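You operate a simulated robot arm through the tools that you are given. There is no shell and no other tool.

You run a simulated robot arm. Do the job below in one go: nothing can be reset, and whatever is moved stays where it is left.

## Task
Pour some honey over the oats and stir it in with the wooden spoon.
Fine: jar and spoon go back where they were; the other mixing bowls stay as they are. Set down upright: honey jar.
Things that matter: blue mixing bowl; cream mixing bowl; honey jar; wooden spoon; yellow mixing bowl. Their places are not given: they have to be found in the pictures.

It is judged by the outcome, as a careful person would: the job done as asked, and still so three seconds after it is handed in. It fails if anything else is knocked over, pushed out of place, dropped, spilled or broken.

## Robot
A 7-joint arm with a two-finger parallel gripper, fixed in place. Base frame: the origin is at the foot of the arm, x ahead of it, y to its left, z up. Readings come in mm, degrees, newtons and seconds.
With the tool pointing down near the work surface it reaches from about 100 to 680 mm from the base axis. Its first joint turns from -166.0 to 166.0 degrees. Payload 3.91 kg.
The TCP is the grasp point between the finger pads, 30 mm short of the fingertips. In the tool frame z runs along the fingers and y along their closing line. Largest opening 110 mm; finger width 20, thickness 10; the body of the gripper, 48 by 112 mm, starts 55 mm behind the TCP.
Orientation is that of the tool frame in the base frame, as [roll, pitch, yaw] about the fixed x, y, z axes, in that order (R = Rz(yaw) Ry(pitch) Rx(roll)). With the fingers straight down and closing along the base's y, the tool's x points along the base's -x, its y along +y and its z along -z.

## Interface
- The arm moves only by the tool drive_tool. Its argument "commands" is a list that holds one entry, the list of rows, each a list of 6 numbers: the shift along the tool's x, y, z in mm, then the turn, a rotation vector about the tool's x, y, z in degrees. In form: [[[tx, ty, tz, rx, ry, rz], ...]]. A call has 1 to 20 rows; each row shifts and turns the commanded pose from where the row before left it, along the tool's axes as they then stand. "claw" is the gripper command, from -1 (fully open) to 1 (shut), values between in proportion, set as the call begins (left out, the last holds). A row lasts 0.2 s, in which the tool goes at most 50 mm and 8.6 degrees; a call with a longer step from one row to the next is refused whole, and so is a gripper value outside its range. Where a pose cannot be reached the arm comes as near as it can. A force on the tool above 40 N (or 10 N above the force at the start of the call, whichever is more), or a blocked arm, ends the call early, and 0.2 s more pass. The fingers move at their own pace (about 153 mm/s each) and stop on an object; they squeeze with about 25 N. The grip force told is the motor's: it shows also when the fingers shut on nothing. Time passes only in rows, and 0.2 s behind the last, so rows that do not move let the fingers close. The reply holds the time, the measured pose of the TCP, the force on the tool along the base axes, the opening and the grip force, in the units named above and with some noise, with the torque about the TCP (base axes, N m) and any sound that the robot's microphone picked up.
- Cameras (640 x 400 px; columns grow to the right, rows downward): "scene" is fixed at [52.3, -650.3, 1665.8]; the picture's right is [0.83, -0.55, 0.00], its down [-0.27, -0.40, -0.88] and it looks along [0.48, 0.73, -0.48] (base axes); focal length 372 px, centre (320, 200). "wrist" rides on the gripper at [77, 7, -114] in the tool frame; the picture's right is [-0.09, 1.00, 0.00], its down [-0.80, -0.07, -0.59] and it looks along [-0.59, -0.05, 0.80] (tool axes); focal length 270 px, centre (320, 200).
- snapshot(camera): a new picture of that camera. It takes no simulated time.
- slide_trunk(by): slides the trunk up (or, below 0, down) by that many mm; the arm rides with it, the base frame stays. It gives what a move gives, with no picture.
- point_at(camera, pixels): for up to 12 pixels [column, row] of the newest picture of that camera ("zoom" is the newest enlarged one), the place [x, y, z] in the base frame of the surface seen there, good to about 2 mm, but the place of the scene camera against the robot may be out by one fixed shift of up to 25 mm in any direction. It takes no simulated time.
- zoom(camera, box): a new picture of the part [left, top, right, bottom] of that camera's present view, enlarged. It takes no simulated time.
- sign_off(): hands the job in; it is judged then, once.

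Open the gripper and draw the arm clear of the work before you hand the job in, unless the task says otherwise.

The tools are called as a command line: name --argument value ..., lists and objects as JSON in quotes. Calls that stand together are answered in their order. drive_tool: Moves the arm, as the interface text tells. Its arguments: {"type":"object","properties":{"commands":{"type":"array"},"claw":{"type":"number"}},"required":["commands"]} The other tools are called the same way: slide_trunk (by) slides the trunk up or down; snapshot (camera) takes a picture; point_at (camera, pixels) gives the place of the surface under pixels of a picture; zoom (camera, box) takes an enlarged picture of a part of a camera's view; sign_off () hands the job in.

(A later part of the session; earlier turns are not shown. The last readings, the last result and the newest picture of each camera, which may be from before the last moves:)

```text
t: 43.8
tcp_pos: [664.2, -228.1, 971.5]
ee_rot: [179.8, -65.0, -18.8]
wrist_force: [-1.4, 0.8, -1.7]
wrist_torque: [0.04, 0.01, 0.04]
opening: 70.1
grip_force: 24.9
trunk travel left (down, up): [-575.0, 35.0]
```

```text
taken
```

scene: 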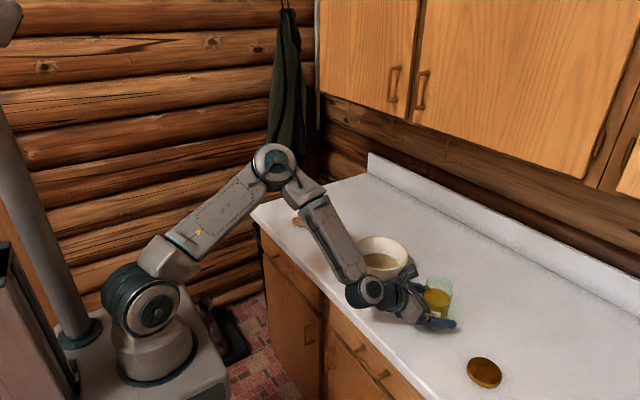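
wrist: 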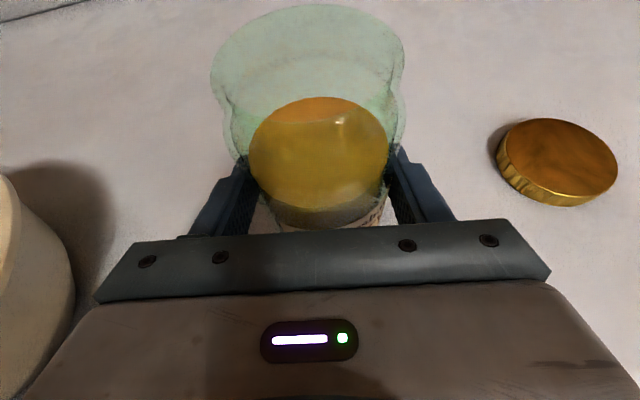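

Grip holds at opening 70.1 mm with 24.9 N. I record this place (TCP 664.2,-228.1,971.5) and lift straight up, slowly.

drive_tool --commands '[[[4.5, 0, -2.1, 0, 0, 0], [9.1, 0, -4.2, 0, 0, 0], [13.6, 0, -6.3, 0, 0, 0], [18.1, 0, -8.45, 0, 0, 0], [18.1, 0, -8.45, 0, 0, 0], [18.1, 0, -8.45, 0, 0, 0], [18.1, 0, -8.45, 0, 0, 0], [9.1, 0, -4.2, 0, 0, 0], [0, 0, 0, 0, 0, 0]]]'

snapshot --camera "wrist"

snapshot --camera "scene"

```text
t: 45.8
tcp_pos: [665.6, -227.8, 1089.8]
ee_rot: [179.8, -65.0, -18.8]
wrist_force: [-0.6, -0.5, -6.1]
wrist_torque: [-0.02, 0.05, -0.03]
opening: 70.2
grip_force: 25.3
trunk travel left (down, up): [-575.0, 35.0]
```

```text
taken
```

wrist: 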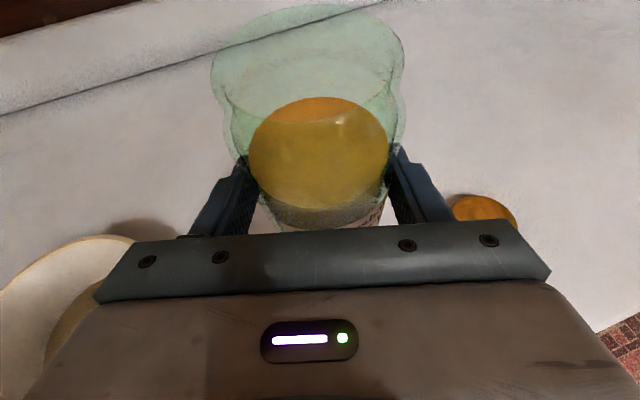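

```text
taken
```

scene: 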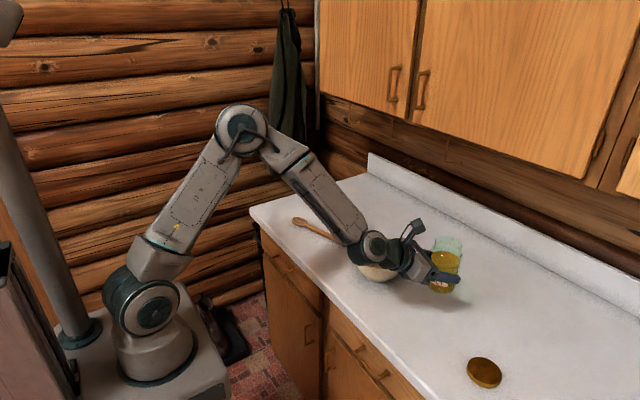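

The jar is held upright and the force reads about 6 N. I carry it level toward the bowl so that the mouth will be over the bowl centre when rolled: TCP to (678,-78,1080).

drive_tool --commands '[[[-4.05, -24.3, -4.84, 0, 0, 0], [-4.05, -24.3, -4.84, 0, 0, 0], [-4.05, -24.3, -4.84, 0, 0, 0], [-4.05, -24.3, -4.84, 0, 0, 0], [-4.05, -24.3, -4.84, 0, 0, 0], [-4.05, -24.3, -4.84, 0, 0, 0], [0, 0, 0, 0, 0, 0]]]'

snapshot --camera "scene"

snapshot --camera "wrist"

```text
t: 47.4
tcp_pos: [678.4, -78.2, 1079.9]
ee_rot: [179.8, -65.0, -18.8]
wrist_force: [0.2, -0.2, -5.3]
wrist_torque: [0.04, 0.05, 0.02]
opening: 70.5
grip_force: 25.0
trunk travel left (down, up): [-575.0, 35.0]
```

```text
taken
```

scene: 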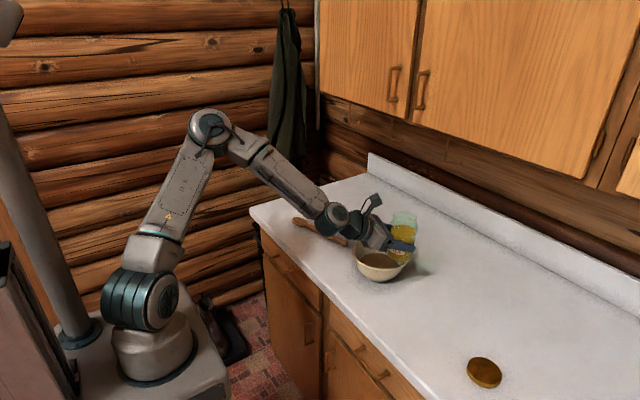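

```text
taken
```

wrist: 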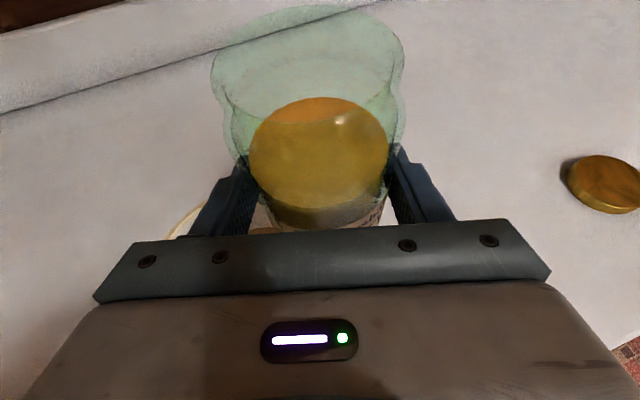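

In position. I start rolling: 8 rows of -7° (about 50° of tilt), then look before honey can flow.

drive_tool --commands '[[[0, 0, 0, 0, 0, -7], [0, 0, 0, 0, 0, -7], [0, 0, 0, 0, 0, -7], [0, 0, 0, 0, 0, -7], [0, 0, 0, 0, 0, -7], [0, 0, 0, 0, 0, -7], [0, 0, 0, 0, 0, -7], [0, 0, 0, 0, 0, -7], [0, 0, 0, 0, 0, 0]]]'

snapshot --camera "scene"

zoom --camera "scene" --box '[310, 180, 470, 290]'

snapshot --camera "wrist"

```text
t: 49.4
tcp_pos: [677.4, -78.6, 1080.2]
ee_rot: [119.2, -30.2, 55.1]
wrist_force: [-0.1, -0.1, -7.0]
wrist_torque: [0.04, 0.07, 0.01]
opening: 70.2
grip_force: 25.4
trunk travel left (down, up): [-575.0, 35.0]
```

```text
taken
```

scene: 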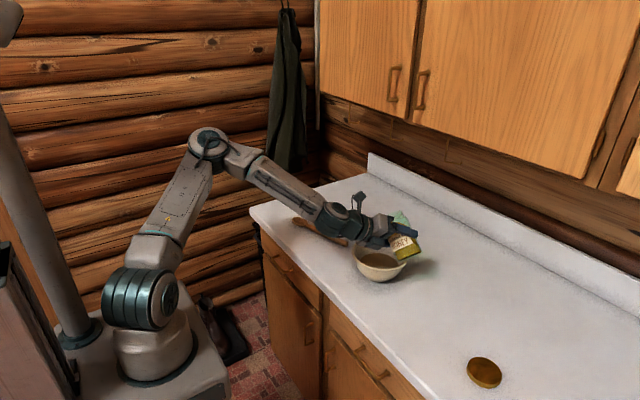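

```text
3.64 times, centred on (390, 235) of scene
```

zoom: 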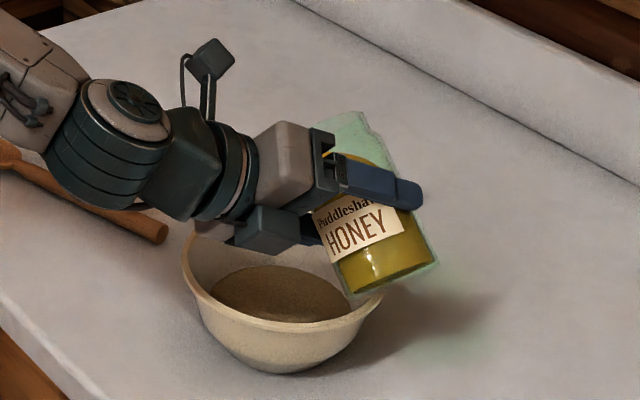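

```text
taken
```

wrist: 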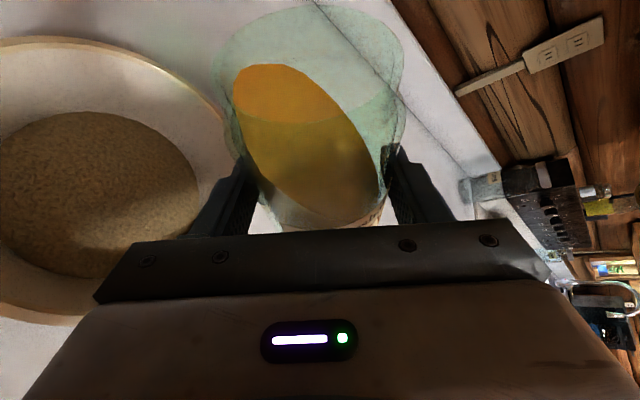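

The honey surface inside tilts toward the lip, whose position I compute at about (691,-7,1096), over the bowl centre. I roll another 10° and wait briefly.

drive_tool --commands '[[[0, 0, 0, 0, 0, -5], [0, 0, 0, 0, 0, -5], [0, 0, 0, 0, 0, 0]]]'

snapshot --camera "wrist"

zoom --camera "scene" --box '[310, 180, 470, 290]'

```text
t: 50.2
tcp_pos: [678.2, -78.2, 1079.5]
ee_rot: [117.0, -21.5, 60.4]
wrist_force: [0.7, -0.9, -5.6]
wrist_torque: [0.0, 0.04, -0.01]
opening: 70.0
grip_force: 25.3
trunk travel left (down, up): [-575.0, 35.0]
```

```text
taken
```

wrist: 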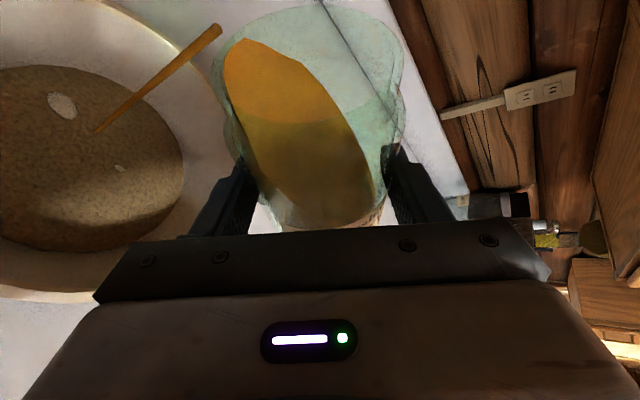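

```text
3.64 times, centred on (390, 235) of scene
```

zoom: 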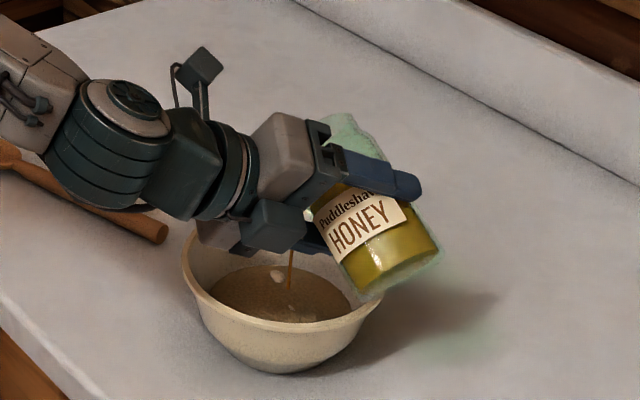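

Honey now streams from the lip into the middle of the oats (stream hitting at (97,132) in the wrist picture). I hold here for about a second and check.

drive_tool --commands '[[[0, 0, 0, 0, 0, 0], [0, 0, 0, 0, 0, 0], [0, 0, 0, 0, 0, 0]]]'

snapshot --camera "wrist"

zoom --camera "scene" --box '[310, 180, 470, 290]'

```text
t: 51.0
tcp_pos: [679.2, -79.3, 1079.6]
ee_rot: [117.0, -21.5, 60.4]
wrist_force: [0.5, 1.3, -6.2]
wrist_torque: [0.0, 0.02, 0.0]
opening: 70.3
grip_force: 25.0
trunk travel left (down, up): [-575.0, 35.0]
```

```text
taken
```

wrist: 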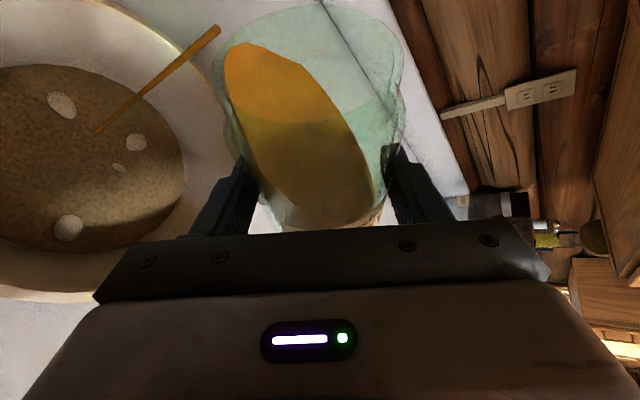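

```text
3.64 times, centred on (390, 235) of scene
```

zoom: 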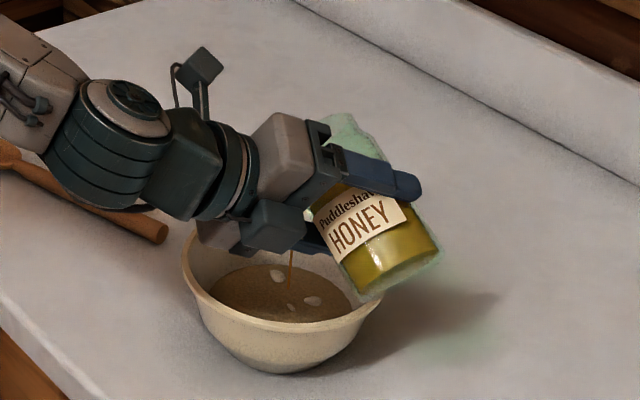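

The stream continues and more blobs appear on the oats ((62,105), (136,142), (67,228)). I hold for another second or so.

drive_tool --commands '[[[0, 0, 0, 0, 0, 0], [0, 0, 0, 0, 0, 0], [0, 0, 0, 0, 0, 0], [0, 0, 0, 0, 0, 0], [0, 0, 0, 0, 0, 0]]]'

snapshot --camera "wrist"

zoom --camera "wrist" --box '[0, 0, 260, 300]'

```text
t: 52.2
tcp_pos: [680.1, -78.1, 1079.8]
ee_rot: [116.9, -21.4, 60.3]
wrist_force: [-0.8, -0.2, -5.2]
wrist_torque: [0.01, 0.06, -0.02]
opening: 70.4
grip_force: 24.9
trunk travel left (down, up): [-575.0, 35.0]
```

```text
taken
```

wrist: 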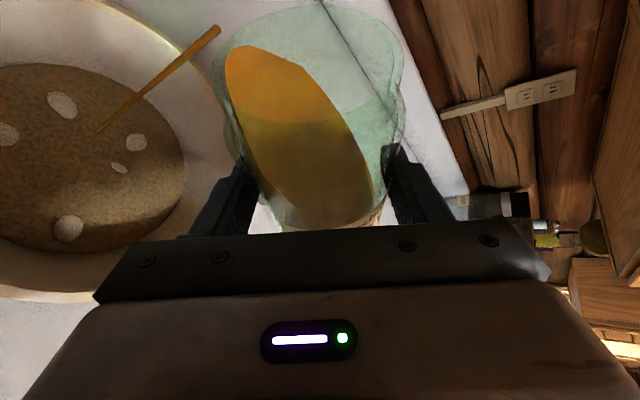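

```text
1.33 times, centred on (130, 150) of wrist
```

zoom: 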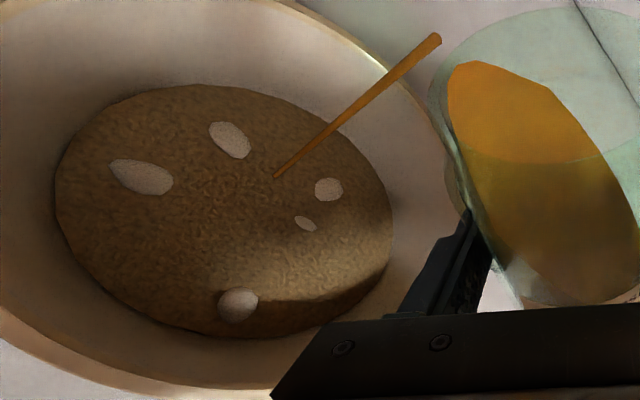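

Flow remains steady, the oats are getting darker around the stream. I hold two more seconds so there's a clear amount of honey, then check again.

drive_tool --commands '[[[0, 0, 0, 0, 0, 0], [0, 0, 0, 0, 0, 0], [0, 0, 0, 0, 0, 0], [0, 0, 0, 0, 0, 0], [0, 0, 0, 0, 0, 0], [0, 0, 0, 0, 0, 0], [0, 0, 0, 0, 0, 0], [0, 0, 0, 0, 0, 0], [0, 0, 0, 0, 0, 0]]]'

snapshot --camera "wrist"

zoom --camera "wrist" --box '[0, 0, 260, 300]'

zoom --camera "scene" --box '[310, 180, 470, 290]'

```text
t: 54.2
tcp_pos: [679.1, -78.6, 1080.4]
ee_rot: [117.0, -21.5, 60.5]
wrist_force: [-0.5, 0.1, -5.4]
wrist_torque: [0.0, 0.03, 0.01]
opening: 70.3
grip_force: 25.3
trunk travel left (down, up): [-575.0, 35.0]
```

```text
taken
```

wrist: 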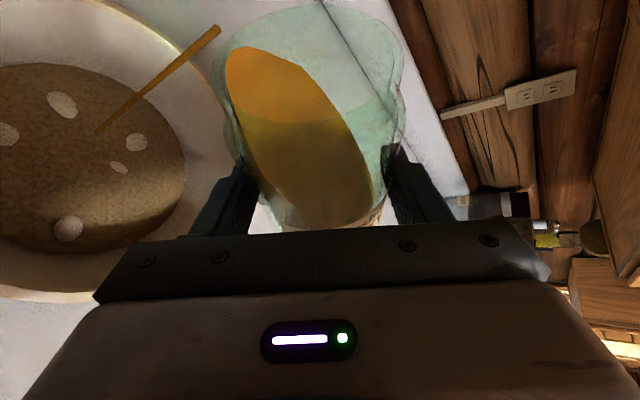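

```text
1.33 times, centred on (130, 150) of wrist
```

zoom: 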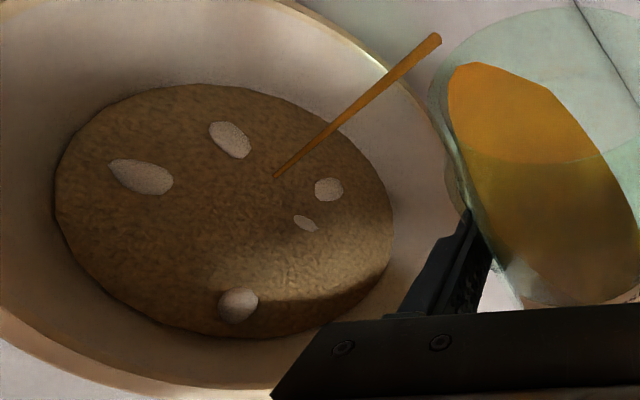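

```text
3.64 times, centred on (390, 235) of scene
```

zoom: 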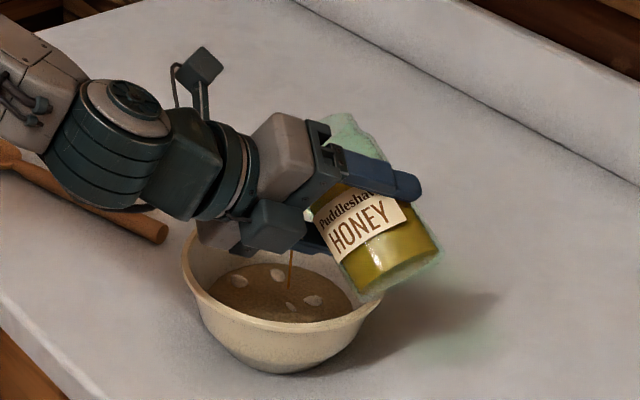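

The honey level in the jar has dropped slightly (roughly 15 ml by eye). I hold about three more seconds with 3° more roll to keep the flow going.

drive_tool --commands '[[[0, 0, 0, 0, 0, -3], [0, 0, 0, 0, 0, 0], [0, 0, 0, 0, 0, 0], [0, 0, 0, 0, 0, 0], [0, 0, 0, 0, 0, 0], [0, 0, 0, 0, 0, 0], [0, 0, 0, 0, 0, 0], [0, 0, 0, 0, 0, 0], [0, 0, 0, 0, 0, 0], [0, 0, 0, 0, 0, 0], [0, 0, 0, 0, 0, 0], [0, 0, 0, 0, 0, 0], [0, 0, 0, 0, 0, 0]]]'

snapshot --camera "wrist"

zoom --camera "wrist" --box '[0, 0, 260, 300]'

```text
t: 57.0
tcp_pos: [679.1, -77.4, 1080.4]
ee_rot: [116.5, -18.9, 61.7]
wrist_force: [0.0, -0.3, -5.4]
wrist_torque: [0.03, 0.05, 0.03]
opening: 70.4
grip_force: 25.3
trunk travel left (down, up): [-575.0, 35.0]
```

```text
taken
```

wrist: 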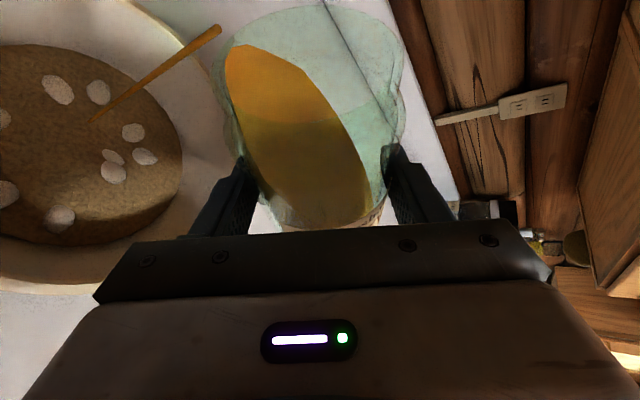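

```text
1.33 times, centred on (130, 150) of wrist
```

zoom: 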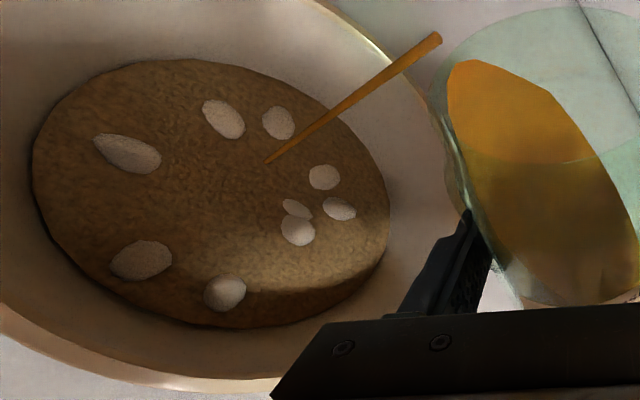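

There are now more blobs and the oats are clearly wetter and deeper; that is enough honey. I roll back 40° quickly to cut the stream, pause over the bowl and check for drips.

drive_tool --commands '[[[0, 0, 0, 0, 0, 8], [0, 0, 0, 0, 0, 8], [0, 0, 0, 0, 0, 8], [0, 0, 0, 0, 0, 8], [0, 0, 0, 0, 0, 8], [0, 0, 0, 0, 0, 0], [0, 0, 0, 0, 0, 0], [0, 0, 0, 0, 0, 0], [0, 0, 0, 0, 0, 0], [0, 0, 0, 0, 0, 0]]]'

snapshot --camera "wrist"

zoom --camera "scene" --box '[310, 180, 470, 290]'

```text
t: 59.2
tcp_pos: [678.2, -77.2, 1080.9]
ee_rot: [133.7, -52.4, 33.7]
wrist_force: [-0.5, -0.2, -5.4]
wrist_torque: [0.02, 0.05, 0.01]
opening: 70.5
grip_force: 25.1
trunk travel left (down, up): [-575.0, 35.0]
```

```text
taken
```

wrist: 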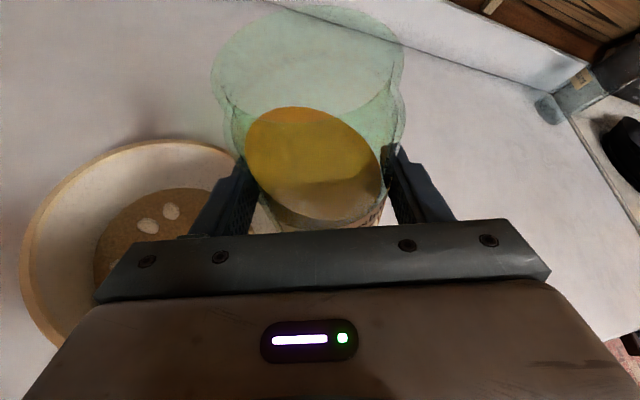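

```text
3.64 times, centred on (390, 235) of scene
```

zoom: 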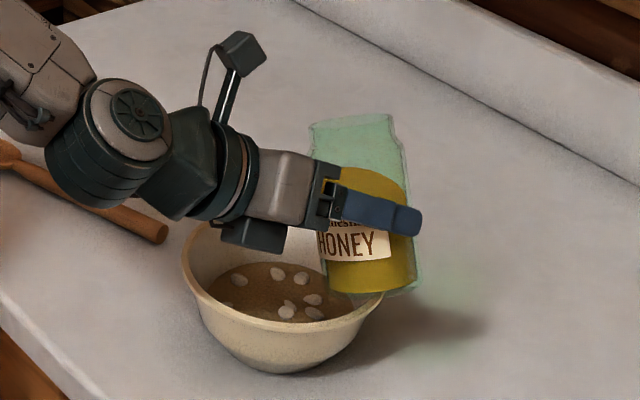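

The stream has stopped with no drip visible. I finish rolling upright (29° more) and check the pose.

drive_tool --commands '[[[0, 0, 0, 0, 0, 7.25], [0, 0, 0, 0, 0, 7.25], [0, 0, 0, 0, 0, 7.25], [0, 0, 0, 0, 0, 7.25], [0, 0, 0, 0, 0, 0]]]'

snapshot --camera "wrist"

zoom --camera "scene" --box '[310, 180, 470, 290]'

```text
t: 60.4
tcp_pos: [678.8, -79.2, 1079.4]
ee_rot: [179.9, -65.1, -18.9]
wrist_force: [-0.7, -0.3, -5.4]
wrist_torque: [0.0, 0.07, 0.03]
opening: 70.3
grip_force: 25.5
trunk travel left (down, up): [-575.0, 35.0]
```

```text
taken
```

wrist: 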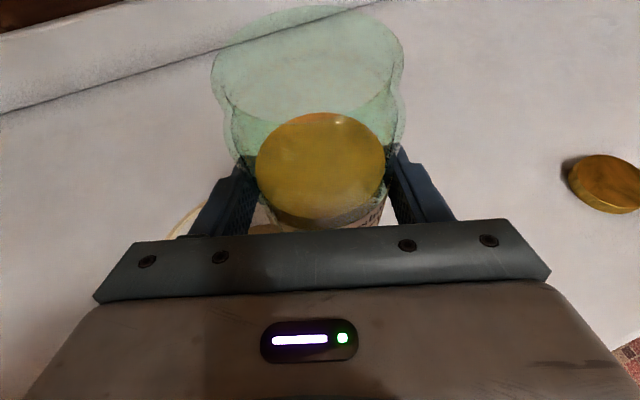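

```text
3.64 times, centred on (390, 235) of scene
```

zoom: 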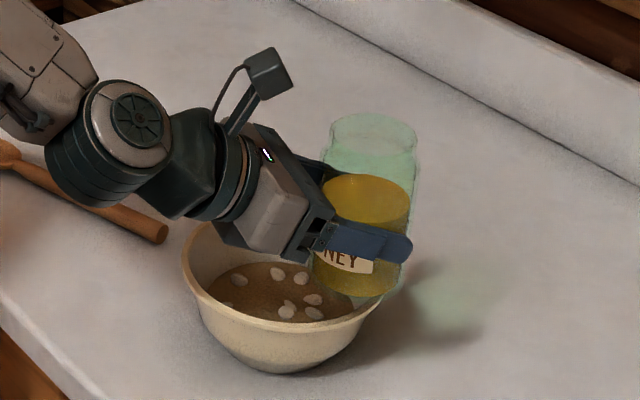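

The jar is upright, no drips. I carry it back level to above its original spot (664,-228,1089).

drive_tool --commands '[[[3.86, 24.28, 4.48, 0, 0, 0], [3.86, 24.28, 4.48, 0, 0, 0], [3.86, 24.28, 4.48, 0, 0, 0], [3.86, 24.28, 4.48, 0, 0, 0], [3.86, 24.28, 4.48, 0, 0, 0], [3.86, 24.28, 4.48, 0, 0, 0], [0, 0, 0, 0, 0, 0], [0, 0, 0, 0, 0, 0]]]'

```text
t: 62.2
tcp_pos: [664.4, -227.5, 1090.1]
ee_rot: [179.8, -65.1, -18.8]
wrist_force: [-0.1, 0.0, -5.3]
wrist_torque: [0.01, 0.01, 0.02]
opening: 70.3
grip_force: 24.6
trunk travel left (down, up): [-575.0, 35.0]
```

Directly above its place. I lower 114 mm to just above the counter, slowing at the end.

drive_tool --commands '[[[-18.1, 0, 8.45, 0, 0, 0], [-18.1, 0, 8.45, 0, 0, 0], [-18.1, 0, 8.45, 0, 0, 0], [-18.1, 0, 8.45, 0, 0, 0], [-18.1, 0, 8.45, 0, 0, 0], [-9.06, 0, 4.23, 0, 0, 0], [-3.6, 0, 1.7, 0, 0, 0], [0, 0, 0, 0, 0, 0], [0, 0, 0, 0, 0, 0]]]'

snapshot --camera "wrist"

zoom --camera "scene" --box '[340, 230, 500, 340]'

```text
t: 64.2
tcp_pos: [663.0, -228.1, 975.7]
ee_rot: [179.8, -65.1, -18.8]
wrist_force: [1.0, -0.3, -5.1]
wrist_torque: [0.01, 0.02, 0.0]
opening: 70.1
grip_force: 25.3
trunk travel left (down, up): [-575.0, 35.0]
```

```text
taken
```

wrist: 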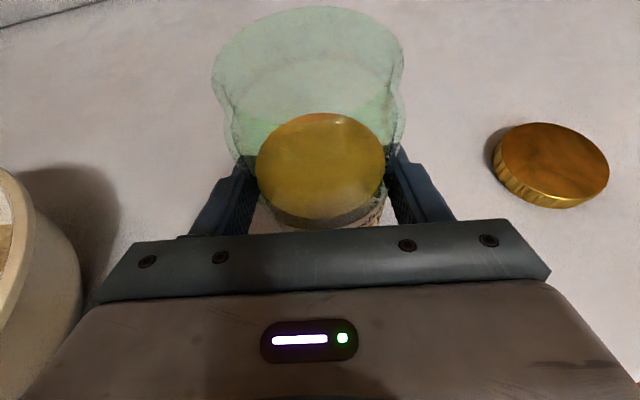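

```text
3.64 times, centred on (420, 285) of scene
```

zoom: 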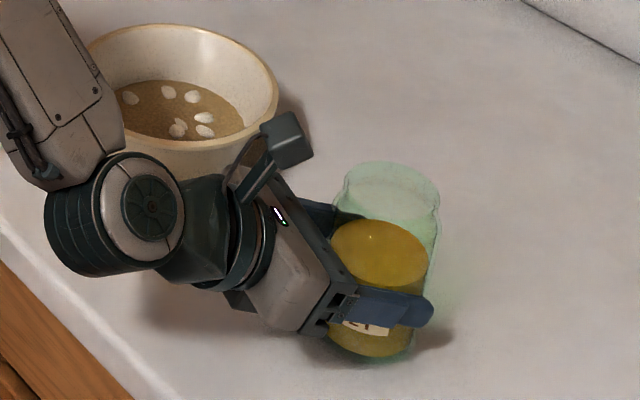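

Force still shows the full weight (-5.1 N), about 4 mm to go. I lower in 1 mm steps watching for the force to lift.

drive_tool --commands '[[[-0.9, 0, 0.9, 0, 0, 0], [-0.9, 0, 0.9, 0, 0, 0], [-0.9, 0, 0.42, 0, 0, 0], [-0.9, 0, 0.42, 0, 0, 0], [0, 0, 0, 0, 0, 0], [0, 0, 0, 0, 0, 0]]]'

```text
t: 65.6
tcp_pos: [664.7, -226.4, 972.8]
ee_rot: [179.8, -65.0, -18.9]
wrist_force: [0.0, -0.5, -4.7]
wrist_torque: [-0.02, 0.03, 0.0]
opening: 70.0
grip_force: 24.6
trunk travel left (down, up): [-575.0, 35.0]
```

Still nearly full weight; I lower another 2 mm in small steps.

drive_tool --commands '[[[-0.6, 0, 0.3, 0, 0, 0], [-0.6, 0, 0.3, 0, 0, 0], [-0.6, 0, 0.3, 0, 0, 0], [0, 0, 0, 0, 0, 0], [0, 0, 0, 0, 0, 0]]]'

```text
t: 66.8
tcp_pos: [664.7, -227.6, 973.1]
ee_rot: [179.9, -65.3, -18.9]
wrist_force: [4.1, -2.0, 10.6]
wrist_torque: [0.23, 0.03, 0.04]
opening: 69.8
grip_force: 25.1
trunk travel left (down, up): [-575.0, 35.0]
```

Contact: force z rose to +10.6 N at z≈973. I ease up about 1 mm to unload, then check.

drive_tool --commands '[[[0.8, 0, -0.37, 0, 0, 0], [0, 0, 0, 0, 0, 0]]]'

```text
t: 67.4
tcp_pos: [664.2, -227.0, 972.9]
ee_rot: [179.8, -65.1, -18.9]
wrist_force: [3.7, -1.1, 5.7]
wrist_torque: [0.14, -0.48, -0.09]
opening: 69.8
grip_force: 25.3
trunk travel left (down, up): [-575.0, 35.0]
```

Force is down to +5.7 N; I ease another 0.6 mm and then open the fingers.

drive_tool --commands '[[[0.5, 0, -0.25, 0, 0, 0], [0, 0, 0, 0, 0, 0]]]'

drive_tool --commands '[[[0, 0, 0, 0, 0, 0], [0, 0, 0, 0, 0, 0], [0, 0, 0, 0, 0, 0]]]' --claw -1

snapshot --camera "wrist"

```text
t: 68.0
tcp_pos: [663.5, -227.0, 971.1]
ee_rot: [179.8, -65.0, -18.8]
wrist_force: [2.8, -0.7, 2.8]
wrist_torque: [0.1, -0.43, -0.08]
opening: 69.9
grip_force: 24.8
trunk travel left (down, up): [-575.0, 35.0]
```

```text
t: 68.8
tcp_pos: [664.1, -228.0, 973.8]
ee_rot: [179.9, -65.1, -18.8]
wrist_force: [0.5, 0.6, 0.6]
wrist_torque: [0.01, 0.03, -0.03]
opening: 110.4
grip_force: 0.1
trunk travel left (down, up): [-575.0, 35.0]
```

```text
taken
```

wrist: 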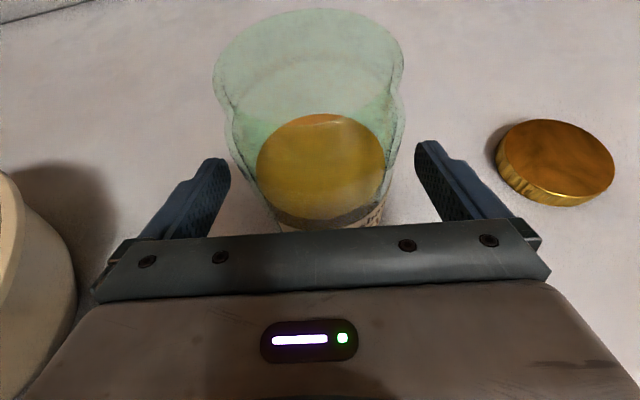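

Released; the jar stands upright with clearance on both sides. I back straight out along the finger axis, then rise and look.

drive_tool --commands '[[[0, 0, -10, 0, 0, 0], [0, 0, -20, 0, 0, 0], [0, 0, -25, 0, 0, 0], [0, 0, -25, 0, 0, 0], [0, 0, -25, 0, 0, 0], [27, 0, -12.7, 0, 0, 0], [36, 0, -17, 0, 0, 0], [36, 0, -17, 0, 0, 0], [0, 0, 0, 0, 0, 0]]]'

snapshot --camera "scene"

snapshot --camera "wrist"

```text
t: 70.8
tcp_pos: [573.2, -196.2, 1126.9]
ee_rot: [179.7, -65.0, -18.7]
wrist_force: [1.0, -0.8, -0.1]
wrist_torque: [0.01, -0.01, -0.01]
opening: 109.9
grip_force: 0.1
trunk travel left (down, up): [-575.0, 35.0]
```

```text
taken
```

scene: 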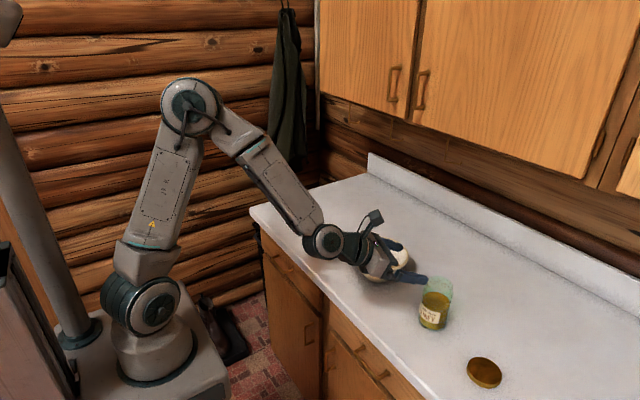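

```text
taken
```

wrist: 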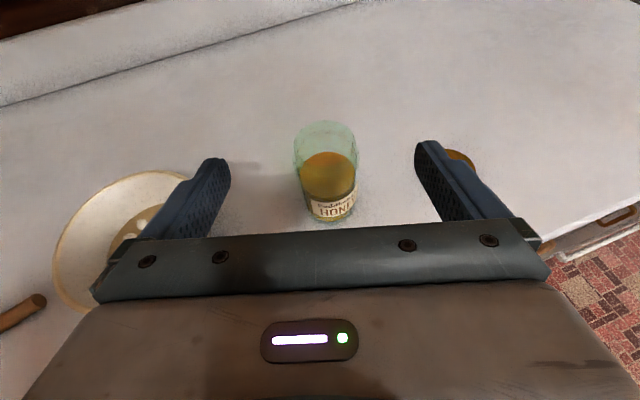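

The jar is back where it was, upright. Next the spoon: I go up and left over the counter's front and turn the tool to point down so I can inspect the spoon closely.

drive_tool --commands '[[[1.7, -37.5, -25.2, 0, 0, 0], [1.7, -37.5, -25.2, 0, 0, 0], [1.7, -37.5, -25.2, 0, 0, 0], [1.7, -37.5, -25.2, 0, 0, 0], [1.7, -37.5, -25.2, 0, 0, 0], [1.7, -37.5, -25.2, 0, 0, 0], [0, 0, 0, 0, -8.125, 0], [0, 0, 0, 0, -8.125, 0], [0, 0, 0, 0, -8.125, 0], [0, 0, 0, 0, -8.125, 0], [0, 0, 0, 0, -8.125, 0], [0, 0, 0, 0, -8.125, 0], [0, 0, 0, 0, -8.125, 0], [0, 0, 0, 0, -8.125, 0]]]'

snapshot --camera "scene"

zoom --camera "scene" --box '[280, 200, 440, 300]'

snapshot --camera "wrist"

```text
t: 74.0
tcp_pos: [465.6, 230.2, 1187.0]
ee_rot: [178.3, -4.6, 3.1]
wrist_force: [-0.4, -0.2, -0.2]
wrist_torque: [0.0, 0.02, 0.0]
opening: 110.2
grip_force: 0.0
out of reach, approached as far as the arm can: row 12
trunk travel left (down, up): [-575.0, 35.0]
stopped in row 14: the arm was blocked; the commanded pose is now the measured one
```

```text
taken
```

scene: 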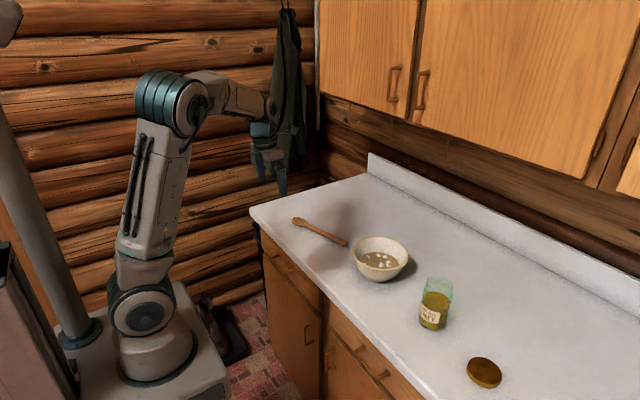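

```text
4.00 times, centred on (360, 250) of scene
```

zoom: 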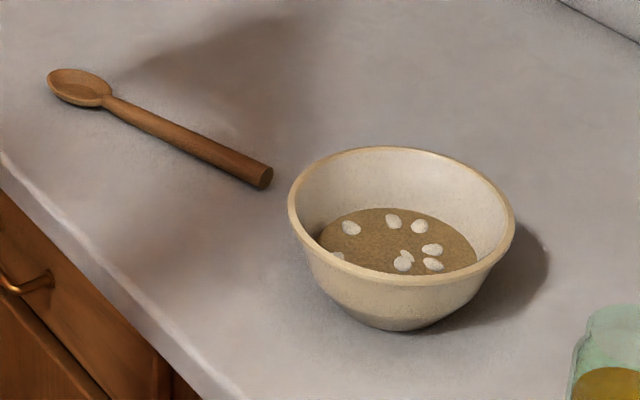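

```text
taken
```

wrist: 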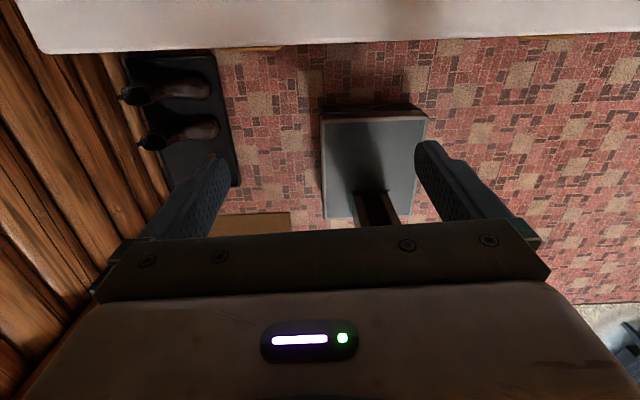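

The arm hit a wrist-joint limit there (blocked in row 14), nothing was touched: bowl, jar, lid and spoon are all in place in the scene picture. I unwind the wrist the other way (toward the starting yaw), first squaring the small tilt.

drive_tool --commands '[[[0, 0, 0, 1.7, 0, -5], [0, 0, 0, 0, -4.6, 0], [0, 0, 0, 0, 0, -8.5], [0, 0, 0, 0, 0, -8.5], [0, 0, 0, 0, 0, -8.5], [0, 0, 0, 0, 0, -8.5], [0, 0, 0, 0, 0, -8.5], [0, 0, 0, 0, 0, -8.5], [0, 0, 0, 0, 0, -8.5], [0, 0, 0, 0, 0, -8.5]]]'

snapshot --camera "scene"

```text
t: 76.2
tcp_pos: [464.5, 229.8, 1187.0]
ee_rot: [179.9, 0.4, 76.4]
wrist_force: [-0.6, 0.4, 0.2]
wrist_torque: [0.05, -0.01, 0.01]
opening: 110.2
grip_force: 0.1
trunk travel left (down, up): [-575.0, 35.0]
```

```text
taken
```

scene: 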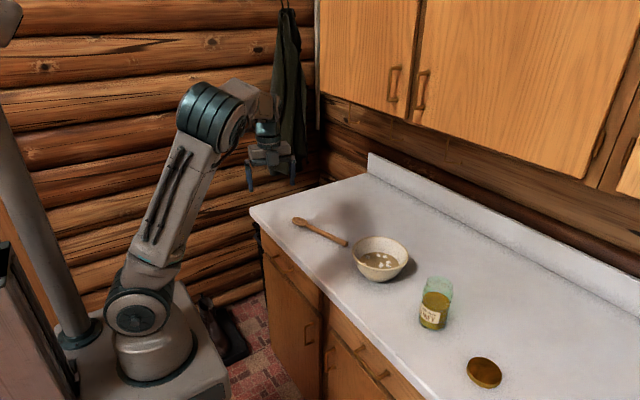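

Wrist unwinds freely now (yaw 76°). I continue to about 180° so the camera faces forward over the spoon.

drive_tool --commands '[[[0, 0, 0, 0, 0, -8.6], [0, 0, 0, 0, 0, -8.6], [0, 0, 0, 0, 0, -8.6], [0, 0, 0, 0, 0, -8.6], [0, 0, 0, 0, 0, -8.6], [0, 0, 0, 0, 0, -8.6], [0, 0, 0, 0, 0, -8.6], [0, 0, 0, 0, 0, -8.6], [0, 0, 0, 0, 0, -8.6], [0, 0, 0, 0, 0, -8.6], [0, 0, 0, 0, 0, -8.6], [0, 0, 0, 0, 0, -8.6]]]'

snapshot --camera "wrist"

snapshot --camera "scene"

```text
t: 78.8
tcp_pos: [465.4, 229.6, 1187.0]
ee_rot: [-179.5, -0.2, 179.5]
wrist_force: [-0.3, -0.1, 0.1]
wrist_torque: [0.01, -0.01, -0.03]
opening: 109.9
grip_force: 0.0
trunk travel left (down, up): [-575.0, 35.0]
```

```text
taken
```

wrist: 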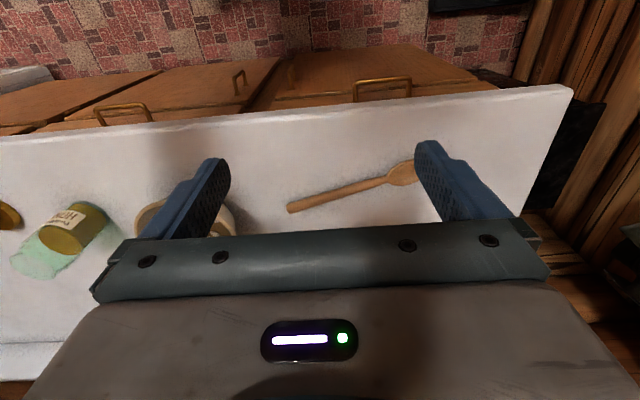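

```text
taken
```

scene: 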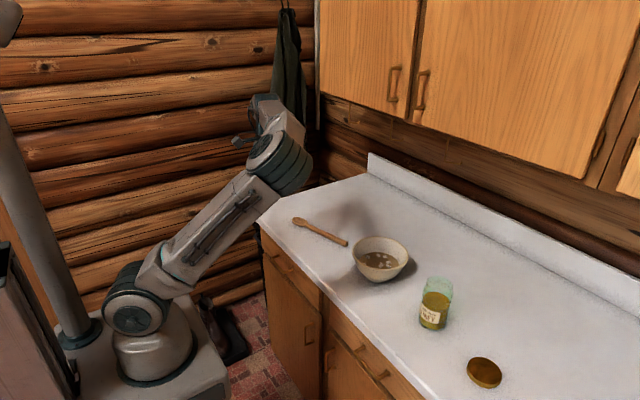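

The elbow has swung to the right side during the unwinding, which I want to fix later. First I use this good view of the spoon at (350,187) to measure it.

zoom --camera "wrist" --box '[270, 130, 450, 240]'

point_at --camera "wrist" --pixels '[[290, 207], [300, 204], [320, 197], [340, 191], [360, 185], [380, 180], [390, 178], [402, 173], [411, 171], [350, 165], [350, 210]]'

```text
3.56 times, centred on (360, 185) of wrist
```

zoom: 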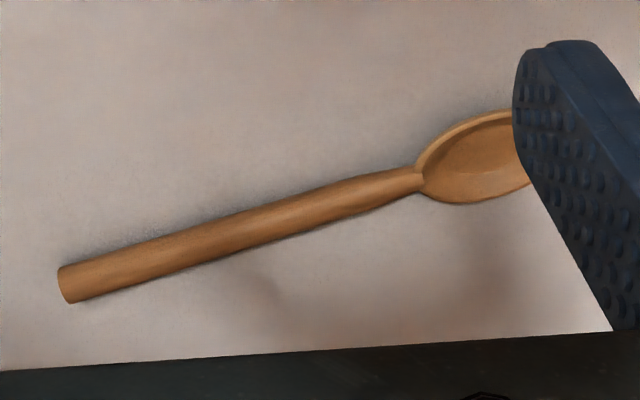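

```text
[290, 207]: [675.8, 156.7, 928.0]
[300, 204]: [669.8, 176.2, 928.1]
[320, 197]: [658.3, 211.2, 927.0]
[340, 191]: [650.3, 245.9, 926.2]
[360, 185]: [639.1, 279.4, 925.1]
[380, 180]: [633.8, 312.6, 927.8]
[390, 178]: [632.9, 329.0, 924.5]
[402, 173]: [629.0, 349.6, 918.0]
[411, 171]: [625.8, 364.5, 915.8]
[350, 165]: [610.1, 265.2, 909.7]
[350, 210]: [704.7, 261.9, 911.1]
```

I get accurate centre and edge points along the handle from the zoomed picture.

point_at --camera "zoom" --pixels '[[72, 284], [150, 261], [200, 246], [240, 233], [290, 217], [340, 202], [400, 184], [470, 160], [236, 213], [243, 250], [200, 226], [206, 266]]'

```text
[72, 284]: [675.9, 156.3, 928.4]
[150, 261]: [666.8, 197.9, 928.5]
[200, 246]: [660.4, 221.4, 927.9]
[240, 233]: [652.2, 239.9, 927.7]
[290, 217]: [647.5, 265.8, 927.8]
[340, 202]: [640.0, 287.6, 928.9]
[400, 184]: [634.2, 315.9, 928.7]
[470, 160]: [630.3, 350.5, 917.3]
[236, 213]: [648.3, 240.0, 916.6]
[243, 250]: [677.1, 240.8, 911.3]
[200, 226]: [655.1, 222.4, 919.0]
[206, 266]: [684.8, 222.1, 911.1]
```

The handle runs from about (676,156) to (634,316), 18 mm thick, top at z≈928.4, spoon tip near (613,398). Now I lift and return the hand toward its starting pose so the arm's elbow can settle upward again.

drive_tool --commands '[[[-2, -20, -17, 0, 0, 0], [-2, -20, -17, 0, 0, 0], [-2, -20, -17, 0, 0, 0], [-2, -20, -17, 0, 0, 0], [-2, -20, -17, 0, 0, 0], [-2, -20, -17, 0, 0, 0], [-2, -20, -17, 0, 0, 0], [-2, -20, -17, 0, 0, 0]]]'

snapshot --camera "scene"

```text
t: 80.6
tcp_pos: [479.6, 70.4, 1325.1]
ee_rot: [-179.4, 0.0, 179.3]
wrist_force: [-0.8, -0.9, -0.4]
wrist_torque: [0.02, 0.01, -0.04]
opening: 110.1
grip_force: 0.1
trunk travel left (down, up): [-575.0, 35.0]
```

```text
taken
```

scene: 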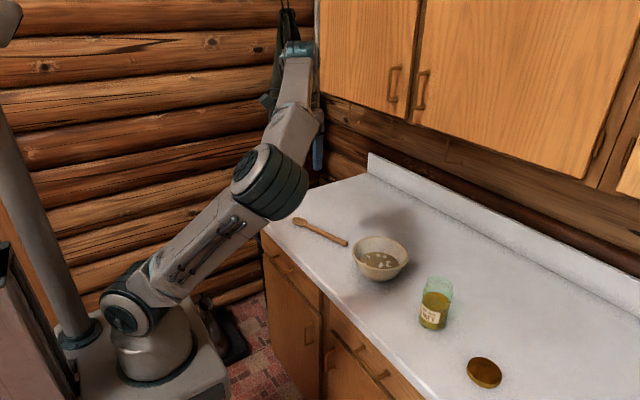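

All objects are untouched, but the elbow stays out to the right. I reverse my last moves (translation, then the spin) to bring the elbow back up; a roll with the hand pointing forward doesn't disturb it.

drive_tool --commands '[[[2, 20, 17, 0, 0, 0], [2, 20, 17, 0, 0, 0], [2, 20, 17, 0, 0, 0], [2, 20, 17, 0, 0, 0], [2, 20, 17, 0, 0, 0], [2, 20, 17, 0, 0, 0], [2, 20, 17, 0, 0, 0], [2, 20, 17, 0, 0, 0], [0, 0, 0, 0, 0, 8.6], [0, 0, 0, 0, 0, 8.6], [0, 0, 0, 0, 0, 8.6], [0, 0, 0, 0, 0, 8.6], [0, 0, 0, 0, 0, 8.6], [0, 0, 0, 0, 0, 8.6], [0, 0, 0, 0, 0, 8.6], [0, 0, 0, 0, 0, 8.6], [0, 0, 0, 0, 0, 8.6], [0, 0, 0, 0, 0, 8.6], [0, 0, 0, 0, 0, 8.6], [0, 0, 0, 0, 0, 8.6]]]'

snapshot --camera "scene"

```text
t: 84.8
tcp_pos: [465.8, 230.9, 1187.2]
ee_rot: [179.9, 0.6, 76.0]
wrist_force: [-0.7, -0.7, 0.6]
wrist_torque: [0.01, -0.03, -0.03]
opening: 109.9
grip_force: 0.1
trunk travel left (down, up): [-575.0, 35.0]
```

```text
taken
```

scene: 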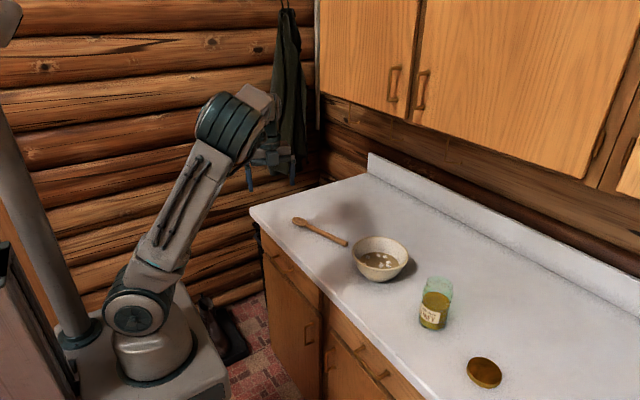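

The elbow is rising again. I finish unwinding to yaw ≈ 10° and slide to the right (y ≈ -20), away from the wrist limit.

drive_tool --commands '[[[0, 0, 0, 0, 0, 8.25], [0, 0, 0, 0, 0, 8.25], [0, 0, 0, 0, 0, 8.25], [0, 0, 0, 0, 0, 8.25], [0, 0, 0, 0, 0, 8.25], [0, 0, 0, 0, 0, 8.25], [0, 0, 0, 0, 0, 8.25], [0, 0, 0, 0, 0, 8.25], [-7.2, 41, 0, 0, 0, 0], [-7.2, 41, 0, 0, 0, 0], [-7.2, 41, 0, 0, 0, 0], [-7.2, 41, 0, 0, 0, 0], [-7.2, 41, 0, 0, 0, 0], [-7.2, 41, 0, 0, 0, 0]]]'

snapshot --camera "scene"

```text
t: 87.8
tcp_pos: [463.7, -20.1, 1188.5]
ee_rot: [179.5, 0.2, 10.2]
wrist_force: [0.6, 0.1, -0.6]
wrist_torque: [0.03, 0.01, 0.05]
opening: 110.3
grip_force: 0.1
trunk travel left (down, up): [-575.0, 35.0]
```

```text
taken
```

scene: 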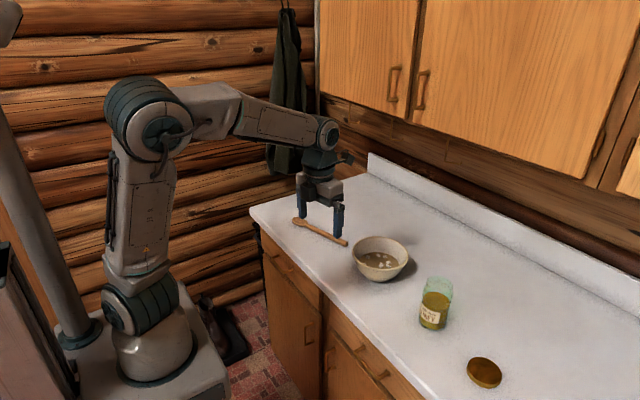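

The elbow is up again. Now I tilt the hand forward 65° and roll -90° about its own axis, which uses just the wrist.

drive_tool --commands '[[[0, 0, 0, 0, 8.125, 0], [0, 0, 0, 0, 8.125, 0], [0, 0, 0, 0, 8.125, 0], [0, 0, 0, 0, 8.125, 0], [0, 0, 0, 0, 8.125, 0], [0, 0, 0, 0, 8.125, 0], [0, 0, 0, 0, 8.125, 0], [0, 0, 0, 0, 8.125, 0], [0, 0, 0, 0, 0, -8.5], [0, 0, 0, 0, 0, -8.5], [0, 0, 0, 0, 0, -8.5], [0, 0, 0, 0, 0, -8.5], [0, 0, 0, 0, 0, -8.5], [0, 0, 0, 0, 0, -8.5], [0, 0, 0, 0, 0, -8.5], [0, 0, 0, 0, 0, -8.5], [0, 0, 0, 0, 0, -8.5], [0, 0, 0, 0, 0, -8.5]]]'

snapshot --camera "scene"

```text
t: 91.6
tcp_pos: [474.7, -21.3, 1195.1]
ee_rot: [115.4, -3.9, 98.1]
wrist_force: [-0.3, 0.6, -0.2]
wrist_torque: [0.0, -0.01, 0.03]
opening: 109.9
grip_force: 0.0
out of reach, approached as far as the arm can: row 8
trunk travel left (down, up): [-575.0, 35.0]
```

```text
taken
```

scene: 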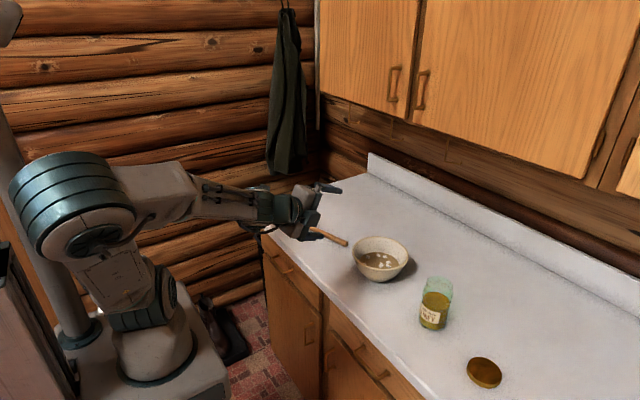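

The roll is done; the tool's x now points left, as needed for gripping the spoon. I move out to (570,215,1150) and rotate the fingers downward to a 10° forward lean with tool x along the spoon.

drive_tool --commands '[[[36.1, 0.1, 23.5, 0, 0, 0], [36.1, 0.1, 23.5, 0, 0, 0], [36.1, 0.1, 23.5, 0, 0, 0], [36.1, 0.1, 23.5, 0, 0, 0], [36.1, 0.1, 23.5, 0, 0, 0], [36.1, 0.1, 23.5, 0, 0, 0], [0, 0, 0, 7.82, 0.136, -1.13], [0, 0, 0, 7.82, 0.136, -1.13], [0, 0, 0, 7.82, 0.136, -1.13], [0, 0, 0, 7.82, 0.136, -1.13], [0, 0, 0, 7.82, 0.136, -1.13], [0, 0, 0, 7.82, 0.136, -1.13], [0, 0, 0, 7.82, 0.136, -1.13], [0, 0, 0, 0, 0, 0]]]'

snapshot --camera "scene"

snapshot --camera "wrist"

```text
t: 94.6
tcp_pos: [568.3, 213.6, 1152.0]
ee_rot: [170.0, -0.2, 104.7]
wrist_force: [-0.5, 0.2, -0.5]
wrist_torque: [0.0, -0.02, 0.0]
opening: 109.9
grip_force: 0.0
trunk travel left (down, up): [-575.0, 35.0]
```

```text
taken
```

scene: 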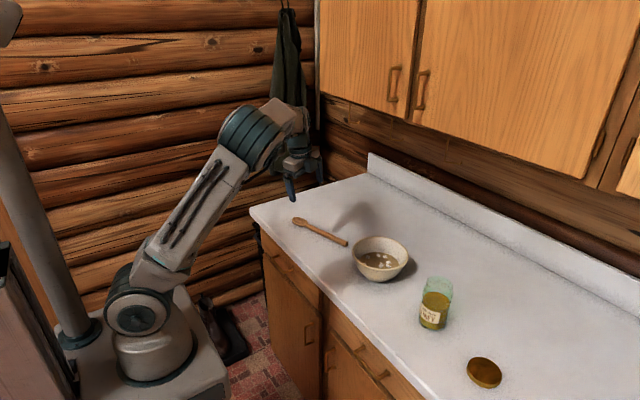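

```text
taken
```

wrist: 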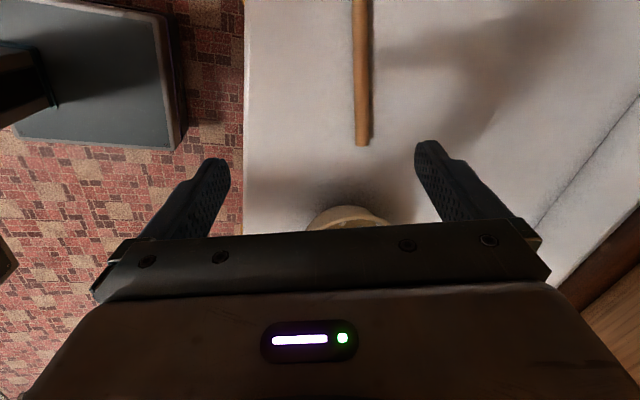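

Orientation is right: the handle appears vertical in the wrist view near column 362, aligned between the fingers. I narrow the fingers to about 34 mm and go to a standoff 80 mm above the grip point.

drive_tool --commands '[[[3, 12, 34.4, 0, 0, 0], [3, 12, 34.4, 0, 0, 0], [3, 12, 34.4, 0, 0, 0], [3, 12, 34.4, 0, 0, 0], [0, 0, 0, 0, 0, 0]]]' --claw 0.38

snapshot --camera "wrist"

snapshot --camera "scene"

```text
t: 95.8
tcp_pos: [636.2, 244.9, 1025.4]
ee_rot: [169.9, -0.1, 104.7]
wrist_force: [0.4, 0.5, -0.4]
wrist_torque: [0.01, -0.04, 0.02]
opening: 34.2
grip_force: 0.0
trunk travel left (down, up): [-575.0, 35.0]
```

```text
taken
```

wrist: 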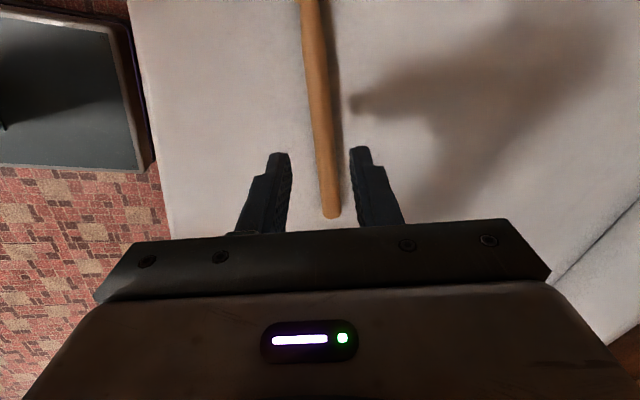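

```text
taken
```

scene: 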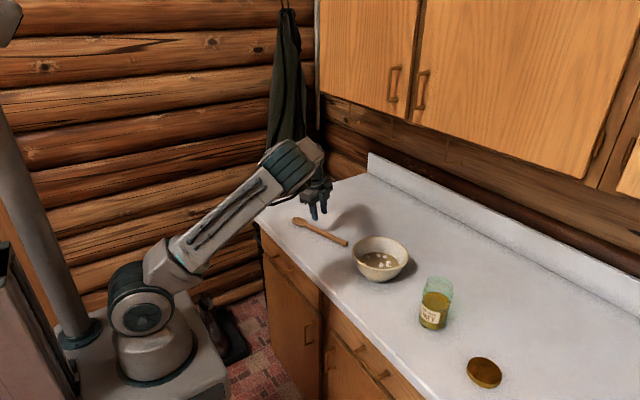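

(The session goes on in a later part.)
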